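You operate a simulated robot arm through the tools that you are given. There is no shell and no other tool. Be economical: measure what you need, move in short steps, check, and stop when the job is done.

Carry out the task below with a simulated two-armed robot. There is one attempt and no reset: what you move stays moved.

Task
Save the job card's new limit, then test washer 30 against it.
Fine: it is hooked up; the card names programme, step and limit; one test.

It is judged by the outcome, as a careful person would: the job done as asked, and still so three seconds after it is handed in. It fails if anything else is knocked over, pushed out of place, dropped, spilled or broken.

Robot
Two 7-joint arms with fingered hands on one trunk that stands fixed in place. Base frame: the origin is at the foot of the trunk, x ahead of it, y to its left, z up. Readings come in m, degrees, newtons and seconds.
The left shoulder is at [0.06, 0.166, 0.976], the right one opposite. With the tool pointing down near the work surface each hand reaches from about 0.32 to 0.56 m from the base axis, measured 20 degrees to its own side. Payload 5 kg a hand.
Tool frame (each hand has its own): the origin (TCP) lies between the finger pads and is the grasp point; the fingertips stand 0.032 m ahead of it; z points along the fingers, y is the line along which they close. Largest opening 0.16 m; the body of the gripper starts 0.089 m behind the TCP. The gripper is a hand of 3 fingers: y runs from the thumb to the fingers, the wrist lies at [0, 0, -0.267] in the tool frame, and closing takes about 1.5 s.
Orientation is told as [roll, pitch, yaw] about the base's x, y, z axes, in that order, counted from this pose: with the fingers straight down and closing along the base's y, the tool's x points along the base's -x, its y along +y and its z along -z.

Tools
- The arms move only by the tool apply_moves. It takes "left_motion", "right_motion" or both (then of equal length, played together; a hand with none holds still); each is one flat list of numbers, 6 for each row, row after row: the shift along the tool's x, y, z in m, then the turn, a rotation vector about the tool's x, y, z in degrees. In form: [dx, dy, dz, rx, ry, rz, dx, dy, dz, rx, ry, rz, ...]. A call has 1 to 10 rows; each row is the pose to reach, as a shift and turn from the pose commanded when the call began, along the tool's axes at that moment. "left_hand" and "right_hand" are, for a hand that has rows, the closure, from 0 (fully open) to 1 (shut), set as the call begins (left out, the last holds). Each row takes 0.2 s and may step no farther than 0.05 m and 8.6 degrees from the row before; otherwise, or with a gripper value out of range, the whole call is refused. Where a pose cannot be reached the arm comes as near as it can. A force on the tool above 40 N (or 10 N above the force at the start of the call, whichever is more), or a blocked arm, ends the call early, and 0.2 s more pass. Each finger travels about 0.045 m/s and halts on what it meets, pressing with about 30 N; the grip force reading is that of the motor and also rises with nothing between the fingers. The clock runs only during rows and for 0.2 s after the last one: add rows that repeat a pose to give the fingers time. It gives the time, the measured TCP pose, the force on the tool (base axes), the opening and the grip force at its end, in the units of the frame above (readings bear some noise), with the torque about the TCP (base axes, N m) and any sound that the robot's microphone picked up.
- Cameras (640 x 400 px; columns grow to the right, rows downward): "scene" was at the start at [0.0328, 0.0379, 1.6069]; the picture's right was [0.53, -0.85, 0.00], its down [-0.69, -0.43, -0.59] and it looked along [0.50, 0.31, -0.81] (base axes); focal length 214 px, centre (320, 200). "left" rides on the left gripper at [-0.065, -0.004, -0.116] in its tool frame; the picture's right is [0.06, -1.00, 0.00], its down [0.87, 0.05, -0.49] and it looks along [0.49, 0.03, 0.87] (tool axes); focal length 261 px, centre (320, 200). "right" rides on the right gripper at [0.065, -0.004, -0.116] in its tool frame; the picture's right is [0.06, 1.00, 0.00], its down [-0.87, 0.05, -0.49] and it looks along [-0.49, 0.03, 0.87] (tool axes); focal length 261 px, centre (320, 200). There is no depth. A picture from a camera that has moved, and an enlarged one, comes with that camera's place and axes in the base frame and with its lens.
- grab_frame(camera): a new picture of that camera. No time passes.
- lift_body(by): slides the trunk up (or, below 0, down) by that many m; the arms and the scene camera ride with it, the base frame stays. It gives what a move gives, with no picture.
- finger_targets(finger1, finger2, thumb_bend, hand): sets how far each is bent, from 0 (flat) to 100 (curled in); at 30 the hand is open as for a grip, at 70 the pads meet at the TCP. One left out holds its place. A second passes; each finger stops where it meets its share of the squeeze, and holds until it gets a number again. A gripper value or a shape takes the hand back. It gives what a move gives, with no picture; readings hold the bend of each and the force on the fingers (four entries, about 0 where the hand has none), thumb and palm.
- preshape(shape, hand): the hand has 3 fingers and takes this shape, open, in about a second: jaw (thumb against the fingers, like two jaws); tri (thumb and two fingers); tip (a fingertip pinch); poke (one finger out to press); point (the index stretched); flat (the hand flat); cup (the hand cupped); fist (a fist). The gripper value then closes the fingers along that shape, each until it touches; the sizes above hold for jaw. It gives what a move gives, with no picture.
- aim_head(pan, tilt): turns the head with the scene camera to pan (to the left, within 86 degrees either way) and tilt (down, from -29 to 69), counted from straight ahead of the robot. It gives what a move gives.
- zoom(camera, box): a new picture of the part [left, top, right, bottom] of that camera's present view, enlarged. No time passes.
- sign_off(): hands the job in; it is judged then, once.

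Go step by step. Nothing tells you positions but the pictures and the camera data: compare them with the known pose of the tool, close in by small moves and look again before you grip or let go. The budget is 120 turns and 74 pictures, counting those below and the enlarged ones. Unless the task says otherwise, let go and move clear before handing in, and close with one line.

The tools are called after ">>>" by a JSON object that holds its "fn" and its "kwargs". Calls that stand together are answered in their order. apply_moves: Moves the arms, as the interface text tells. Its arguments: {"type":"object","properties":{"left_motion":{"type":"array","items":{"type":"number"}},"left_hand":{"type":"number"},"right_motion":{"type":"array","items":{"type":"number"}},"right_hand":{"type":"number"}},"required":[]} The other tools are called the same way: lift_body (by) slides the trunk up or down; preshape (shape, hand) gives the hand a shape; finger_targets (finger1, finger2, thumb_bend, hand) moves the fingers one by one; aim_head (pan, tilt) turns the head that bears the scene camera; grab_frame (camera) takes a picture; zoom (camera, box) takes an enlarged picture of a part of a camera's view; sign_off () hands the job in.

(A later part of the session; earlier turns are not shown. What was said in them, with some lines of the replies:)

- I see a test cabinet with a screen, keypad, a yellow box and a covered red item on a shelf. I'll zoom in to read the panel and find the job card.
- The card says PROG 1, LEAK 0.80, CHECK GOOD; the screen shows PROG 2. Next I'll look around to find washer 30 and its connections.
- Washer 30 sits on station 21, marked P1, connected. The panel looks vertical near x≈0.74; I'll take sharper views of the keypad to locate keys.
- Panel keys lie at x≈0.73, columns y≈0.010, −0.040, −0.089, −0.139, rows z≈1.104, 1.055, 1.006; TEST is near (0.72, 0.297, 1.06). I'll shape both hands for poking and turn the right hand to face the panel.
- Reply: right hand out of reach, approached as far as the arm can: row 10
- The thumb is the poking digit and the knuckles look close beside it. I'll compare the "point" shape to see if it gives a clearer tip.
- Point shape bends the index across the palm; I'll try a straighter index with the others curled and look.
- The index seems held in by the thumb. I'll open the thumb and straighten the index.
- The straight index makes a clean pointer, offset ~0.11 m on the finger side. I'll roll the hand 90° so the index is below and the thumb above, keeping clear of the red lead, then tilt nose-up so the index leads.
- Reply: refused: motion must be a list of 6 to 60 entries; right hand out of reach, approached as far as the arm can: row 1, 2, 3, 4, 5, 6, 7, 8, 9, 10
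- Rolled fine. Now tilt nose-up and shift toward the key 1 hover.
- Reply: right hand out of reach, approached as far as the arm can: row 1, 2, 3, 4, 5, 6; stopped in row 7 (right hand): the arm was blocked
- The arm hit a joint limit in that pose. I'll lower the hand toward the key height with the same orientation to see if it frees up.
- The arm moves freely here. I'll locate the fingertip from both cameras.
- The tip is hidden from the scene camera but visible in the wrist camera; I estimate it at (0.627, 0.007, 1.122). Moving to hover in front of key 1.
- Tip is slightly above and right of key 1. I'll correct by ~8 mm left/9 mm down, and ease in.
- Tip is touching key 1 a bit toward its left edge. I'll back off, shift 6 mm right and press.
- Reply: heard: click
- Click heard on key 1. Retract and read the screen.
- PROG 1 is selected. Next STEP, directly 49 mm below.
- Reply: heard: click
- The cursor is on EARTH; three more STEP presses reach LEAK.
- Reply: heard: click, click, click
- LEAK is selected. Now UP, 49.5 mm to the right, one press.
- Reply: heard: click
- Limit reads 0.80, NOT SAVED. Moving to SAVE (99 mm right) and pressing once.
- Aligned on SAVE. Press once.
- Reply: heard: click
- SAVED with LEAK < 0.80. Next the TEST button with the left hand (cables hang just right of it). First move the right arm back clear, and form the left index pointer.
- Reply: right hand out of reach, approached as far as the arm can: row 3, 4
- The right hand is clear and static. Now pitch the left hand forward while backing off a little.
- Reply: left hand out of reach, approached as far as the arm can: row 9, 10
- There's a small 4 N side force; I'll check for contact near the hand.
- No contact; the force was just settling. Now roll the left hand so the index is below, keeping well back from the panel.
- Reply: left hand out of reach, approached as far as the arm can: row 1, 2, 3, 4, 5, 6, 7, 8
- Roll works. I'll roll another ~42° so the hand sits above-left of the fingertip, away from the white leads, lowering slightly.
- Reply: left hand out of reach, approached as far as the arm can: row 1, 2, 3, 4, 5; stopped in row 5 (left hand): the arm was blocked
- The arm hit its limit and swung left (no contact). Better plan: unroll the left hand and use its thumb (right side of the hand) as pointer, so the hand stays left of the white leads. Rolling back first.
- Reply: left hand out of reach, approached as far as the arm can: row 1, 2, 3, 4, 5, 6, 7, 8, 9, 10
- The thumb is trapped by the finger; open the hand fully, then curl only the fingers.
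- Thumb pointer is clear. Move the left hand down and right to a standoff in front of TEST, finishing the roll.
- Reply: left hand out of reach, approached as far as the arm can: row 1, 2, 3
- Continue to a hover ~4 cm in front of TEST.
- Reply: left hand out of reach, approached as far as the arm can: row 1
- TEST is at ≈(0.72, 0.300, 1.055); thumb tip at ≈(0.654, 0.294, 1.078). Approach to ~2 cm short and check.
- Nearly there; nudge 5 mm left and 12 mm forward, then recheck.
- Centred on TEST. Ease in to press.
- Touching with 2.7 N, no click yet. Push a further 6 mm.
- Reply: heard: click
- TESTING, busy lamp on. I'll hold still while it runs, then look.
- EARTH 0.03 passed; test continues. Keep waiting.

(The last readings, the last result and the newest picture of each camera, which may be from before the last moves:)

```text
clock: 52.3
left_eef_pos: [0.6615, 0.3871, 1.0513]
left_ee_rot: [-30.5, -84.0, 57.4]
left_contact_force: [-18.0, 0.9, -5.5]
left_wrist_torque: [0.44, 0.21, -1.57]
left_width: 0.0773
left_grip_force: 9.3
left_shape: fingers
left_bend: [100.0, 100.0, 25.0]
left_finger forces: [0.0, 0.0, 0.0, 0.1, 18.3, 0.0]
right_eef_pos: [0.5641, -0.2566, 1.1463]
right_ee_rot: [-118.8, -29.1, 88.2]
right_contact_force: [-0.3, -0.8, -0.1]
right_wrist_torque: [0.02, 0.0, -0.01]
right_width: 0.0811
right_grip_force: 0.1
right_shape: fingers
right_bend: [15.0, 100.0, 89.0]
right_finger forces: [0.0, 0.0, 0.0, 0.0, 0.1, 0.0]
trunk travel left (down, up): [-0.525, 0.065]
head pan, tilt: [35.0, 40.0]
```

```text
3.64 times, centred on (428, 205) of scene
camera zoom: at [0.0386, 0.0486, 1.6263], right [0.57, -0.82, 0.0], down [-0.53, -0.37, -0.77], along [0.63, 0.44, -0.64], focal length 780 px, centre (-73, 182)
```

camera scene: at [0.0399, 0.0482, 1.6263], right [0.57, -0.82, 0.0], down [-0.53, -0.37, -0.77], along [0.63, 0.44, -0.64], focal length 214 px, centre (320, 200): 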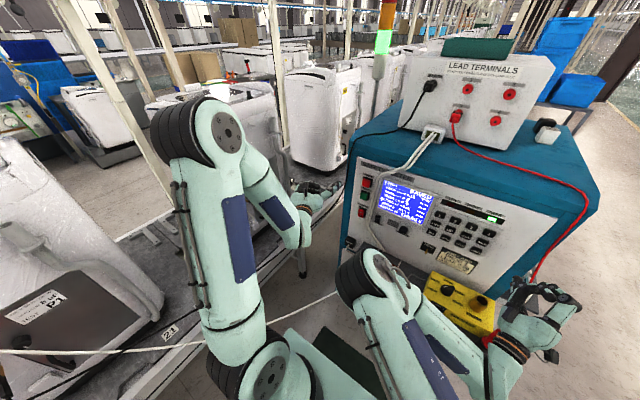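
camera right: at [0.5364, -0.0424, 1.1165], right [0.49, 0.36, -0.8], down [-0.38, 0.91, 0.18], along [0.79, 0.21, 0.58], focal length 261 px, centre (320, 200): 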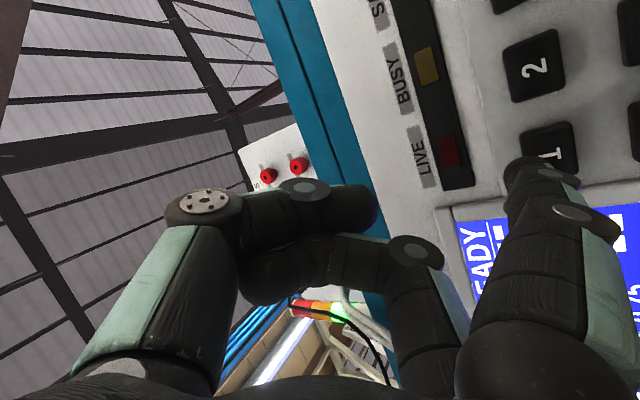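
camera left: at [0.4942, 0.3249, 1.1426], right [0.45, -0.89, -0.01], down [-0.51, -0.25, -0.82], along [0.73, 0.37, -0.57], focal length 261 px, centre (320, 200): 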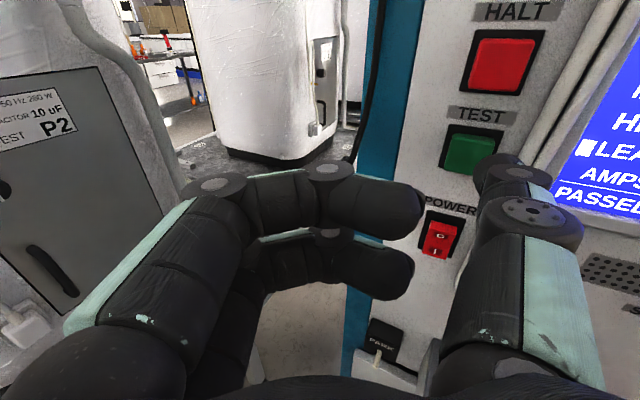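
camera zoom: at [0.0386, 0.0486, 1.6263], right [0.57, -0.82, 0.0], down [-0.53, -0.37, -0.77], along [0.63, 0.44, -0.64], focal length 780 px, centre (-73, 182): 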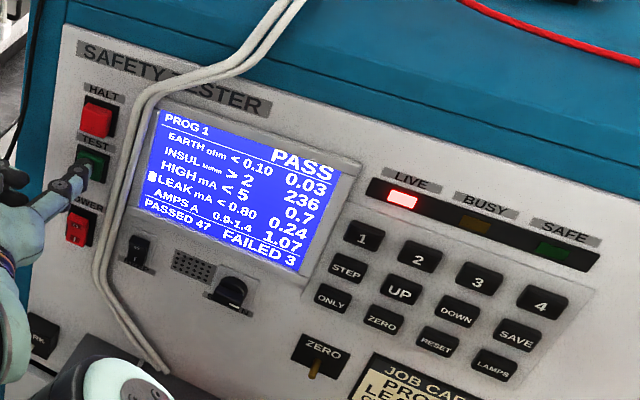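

PASS, count 47. Now withdraw the left hand straight back and left, and wait for the SAFE lamp.

>>> {"fn": "apply_moves", "kwargs": {"left_motion": [0.0017, 0.0091, -0.0177, 0, 0, 0, 0.0034, 0.018, -0.0354, 0, 0, 0, 0.006, 0.036, -0.07, 0, 0, 0, 0.006, 0.036, -0.07, 0, 0, 0, 0.006, 0.036, -0.07, 0, 0, 0, 0.006, 0.036, -0.07, 0, 0, 0, 0.006, 0.036, -0.07, 0, 0, 0, 0.006, 0.036, -0.07, 0, 0, 0]}}

>>> {"fn": "apply_moves", "kwargs": {"right_motion": [0, -0.015, -0.02, 0, 0, 0, 0, -0.03, -0.04, 0, 0, 0, 0, -0.03, -0.04, 0, 0, 0]}}

>>> {"fn": "grab_frame", "kwargs": {"camera": "scene"}}

>>> {"fn": "zoom", "kwargs": {"camera": "scene", "box": [340, 150, 516, 260]}}

```text
clock: 54.1
left_eef_pos: [0.5859, 0.388, 1.0506]
left_ee_rot: [-30.2, -83.8, 57.1]
left_contact_force: [0.4, -1.1, -0.3]
left_wrist_torque: [-0.01, 0.02, -0.01]
left_width: 0.0772
left_grip_force: 0.1
left_shape: fingers
left_bend: [100.0, 100.0, 25.0]
left_finger forces: [0.0, 0.0, 0.0, 0.1, 0.1, 0.0]
right_eef_pos: [0.5649, -0.2558, 1.1463]
right_ee_rot: [-118.7, -29.0, 88.2]
right_contact_force: [-0.5, 0.1, 0.5]
right_wrist_torque: [-0.01, 0.0, 0.01]
right_width: 0.081
right_grip_force: 0.0
right_shape: fingers
right_bend: [15.0, 100.0, 89.0]
right_finger forces: [0.0, 0.0, 0.0, 0.0, 0.1, 0.0]
trunk travel left (down, up): [-0.525, 0.065]
head pan, tilt: [35.0, 40.0]
```

```text
clock: 54.9
left_eef_pos: [0.5843, 0.3882, 1.0505]
left_ee_rot: [-30.2, -83.8, 57.1]
left_contact_force: [-0.6, -0.4, 0.5]
left_wrist_torque: [-0.02, 0.05, -0.02]
left_width: 0.0772
left_grip_force: 0.0
left_shape: fingers
left_bend: [100.0, 100.0, 25.0]
left_finger forces: [0.1, 0.1, 0.0, 0.1, 0.0, 0.0]
right_eef_pos: [0.5598, -0.2532, 1.1355]
right_ee_rot: [-118.7, -29.1, 88.2]
right_contact_force: [-0.4, 0.5, -0.2]
right_wrist_torque: [0.04, -0.04, -0.03]
right_width: 0.0813
right_grip_force: 0.1
right_shape: fingers
right_bend: [15.0, 100.0, 89.0]
right_finger forces: [0.0, 0.0, 0.0, 0.0, 0.0, 0.0]
right hand out of reach, approached as far as the arm can: row 1, 2, 3
trunk travel left (down, up): [-0.525, 0.065]
head pan, tilt: [35.0, 40.0]
```

```text
16 pictures are left
camera scene: at [0.0403, 0.0484, 1.6263], right [0.57, -0.82, 0.0], down [-0.53, -0.37, -0.77], along [0.63, 0.44, -0.64], focal length 214 px, centre (320, 200)
```

scene: 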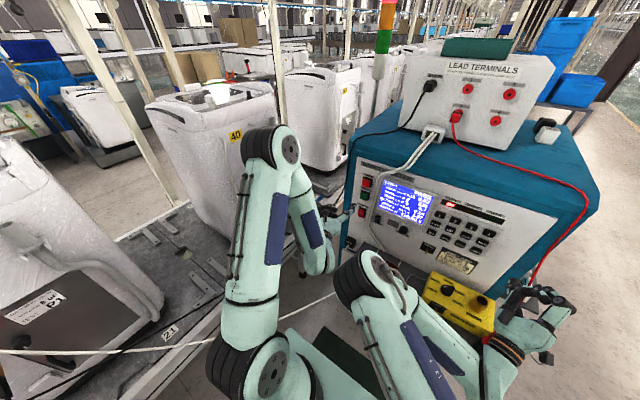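

```text
3.64 times, centred on (428, 205) of scene
camera zoom: at [0.0403, 0.0484, 1.6263], right [0.57, -0.82, 0.0], down [-0.53, -0.37, -0.77], along [0.63, 0.44, -0.64], focal length 780 px, centre (-73, 182)
```

zoom: 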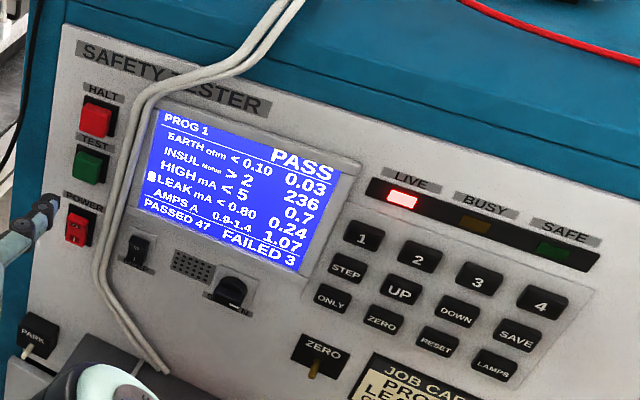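

LIVE is still lit; wait a few seconds for it to discharge and check the right side of the shelf.

>>> {"fn": "apply_moves", "kwargs": {"left_motion": [0, 0, 0, 0, 0, 0, 0, 0, 0, 0, 0, 0, 0, 0, 0, 0, 0, 0, 0, 0, 0, 0, 0, 0, 0, 0, 0, 0, 0, 0, 0, 0, 0, 0, 0, 0, 0, 0, 0, 0, 0, 0, 0, 0, 0, 0, 0, 0, 0, 0, 0, 0, 0, 0, 0, 0, 0, 0, 0, 0]}}

>>> {"fn": "apply_moves", "kwargs": {"left_motion": [0, 0, 0, 0, 0, 0, 0, 0, 0, 0, 0, 0, 0, 0, 0, 0, 0, 0, 0, 0, 0, 0, 0, 0, 0, 0, 0, 0, 0, 0, 0, 0, 0, 0, 0, 0, 0, 0, 0, 0, 0, 0, 0, 0, 0, 0, 0, 0, 0, 0, 0, 0, 0, 0, 0, 0, 0, 0, 0, 0]}}

>>> {"fn": "zoom", "kwargs": {"camera": "scene", "box": [340, 150, 600, 380]}}

```text
clock: 57.1
left_eef_pos: [0.584, 0.3893, 1.0504]
left_ee_rot: [-30.2, -83.9, 57.1]
left_contact_force: [0.0, 0.0, -0.1]
left_wrist_torque: [0.01, 0.02, 0.04]
left_width: 0.0773
left_grip_force: 0.2
left_shape: fingers
left_bend: [100.0, 100.0, 25.0]
left_finger forces: [0.0, 0.0, 0.1, 0.1, 0.0, 0.0]
right_eef_pos: [0.56, -0.2517, 1.1363]
right_ee_rot: [-118.9, -29.2, 88.2]
right_contact_force: [-0.4, -0.2, 0.6]
right_wrist_torque: [-0.01, 0.02, -0.02]
right_width: 0.081
right_grip_force: 0.2
right_shape: fingers
right_bend: [15.0, 100.0, 89.0]
right_finger forces: [0.0, 0.0, 0.0, 0.0, 0.0, 0.1]
trunk travel left (down, up): [-0.525, 0.065]
head pan, tilt: [35.0, 40.0]
```

```text
clock: 59.3
left_eef_pos: [0.5842, 0.3888, 1.0498]
left_ee_rot: [-30.2, -83.9, 57.0]
left_contact_force: [0.1, 0.1, -0.6]
left_wrist_torque: [0.02, -0.01, 0.01]
left_width: 0.0772
left_grip_force: 0.2
left_shape: fingers
left_bend: [100.0, 100.0, 25.0]
left_finger forces: [0.0, 0.1, 0.0, 0.1, 0.0, 0.0]
right_eef_pos: [0.5602, -0.2525, 1.1363]
right_ee_rot: [-118.8, -29.0, 88.1]
right_contact_force: [0.3, 0.4, 1.1]
right_wrist_torque: [-0.01, -0.01, -0.02]
right_width: 0.0809
right_grip_force: 0.0
right_shape: fingers
right_bend: [15.0, 100.0, 89.0]
right_finger forces: [0.0, 0.0, 0.0, 0.1, 0.1, 0.0]
trunk travel left (down, up): [-0.525, 0.065]
head pan, tilt: [35.0, 40.0]
```

```text
1.74 times, centred on (470, 265) of scene
camera zoom: at [0.0403, 0.0483, 1.6263], right [0.57, -0.82, 0.0], down [-0.53, -0.37, -0.77], along [0.63, 0.44, -0.64], focal length 373 px, centre (59, 87)
```

zoom: 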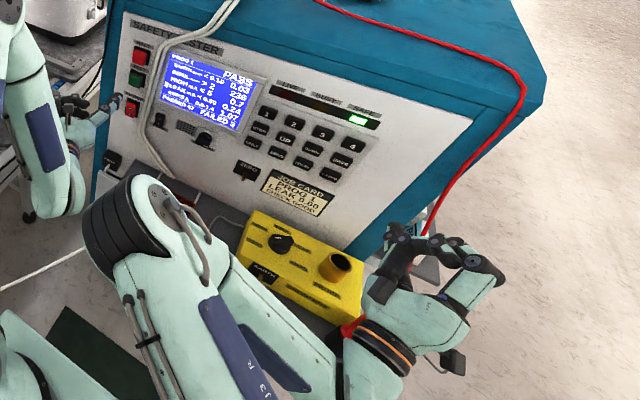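

SAFE is lit, the screen shows PASS, and nothing has moved out of place. Both hands are clear, so I'm handing in.

>>> {"fn": "sign_off", "kwargs": {}}

```text
The job is handed in.
```

I saved the new limit from the card (programme 1, LEAK below 0.80) and tested washer 30 once against it. It passed with a leak reading of 0.24.
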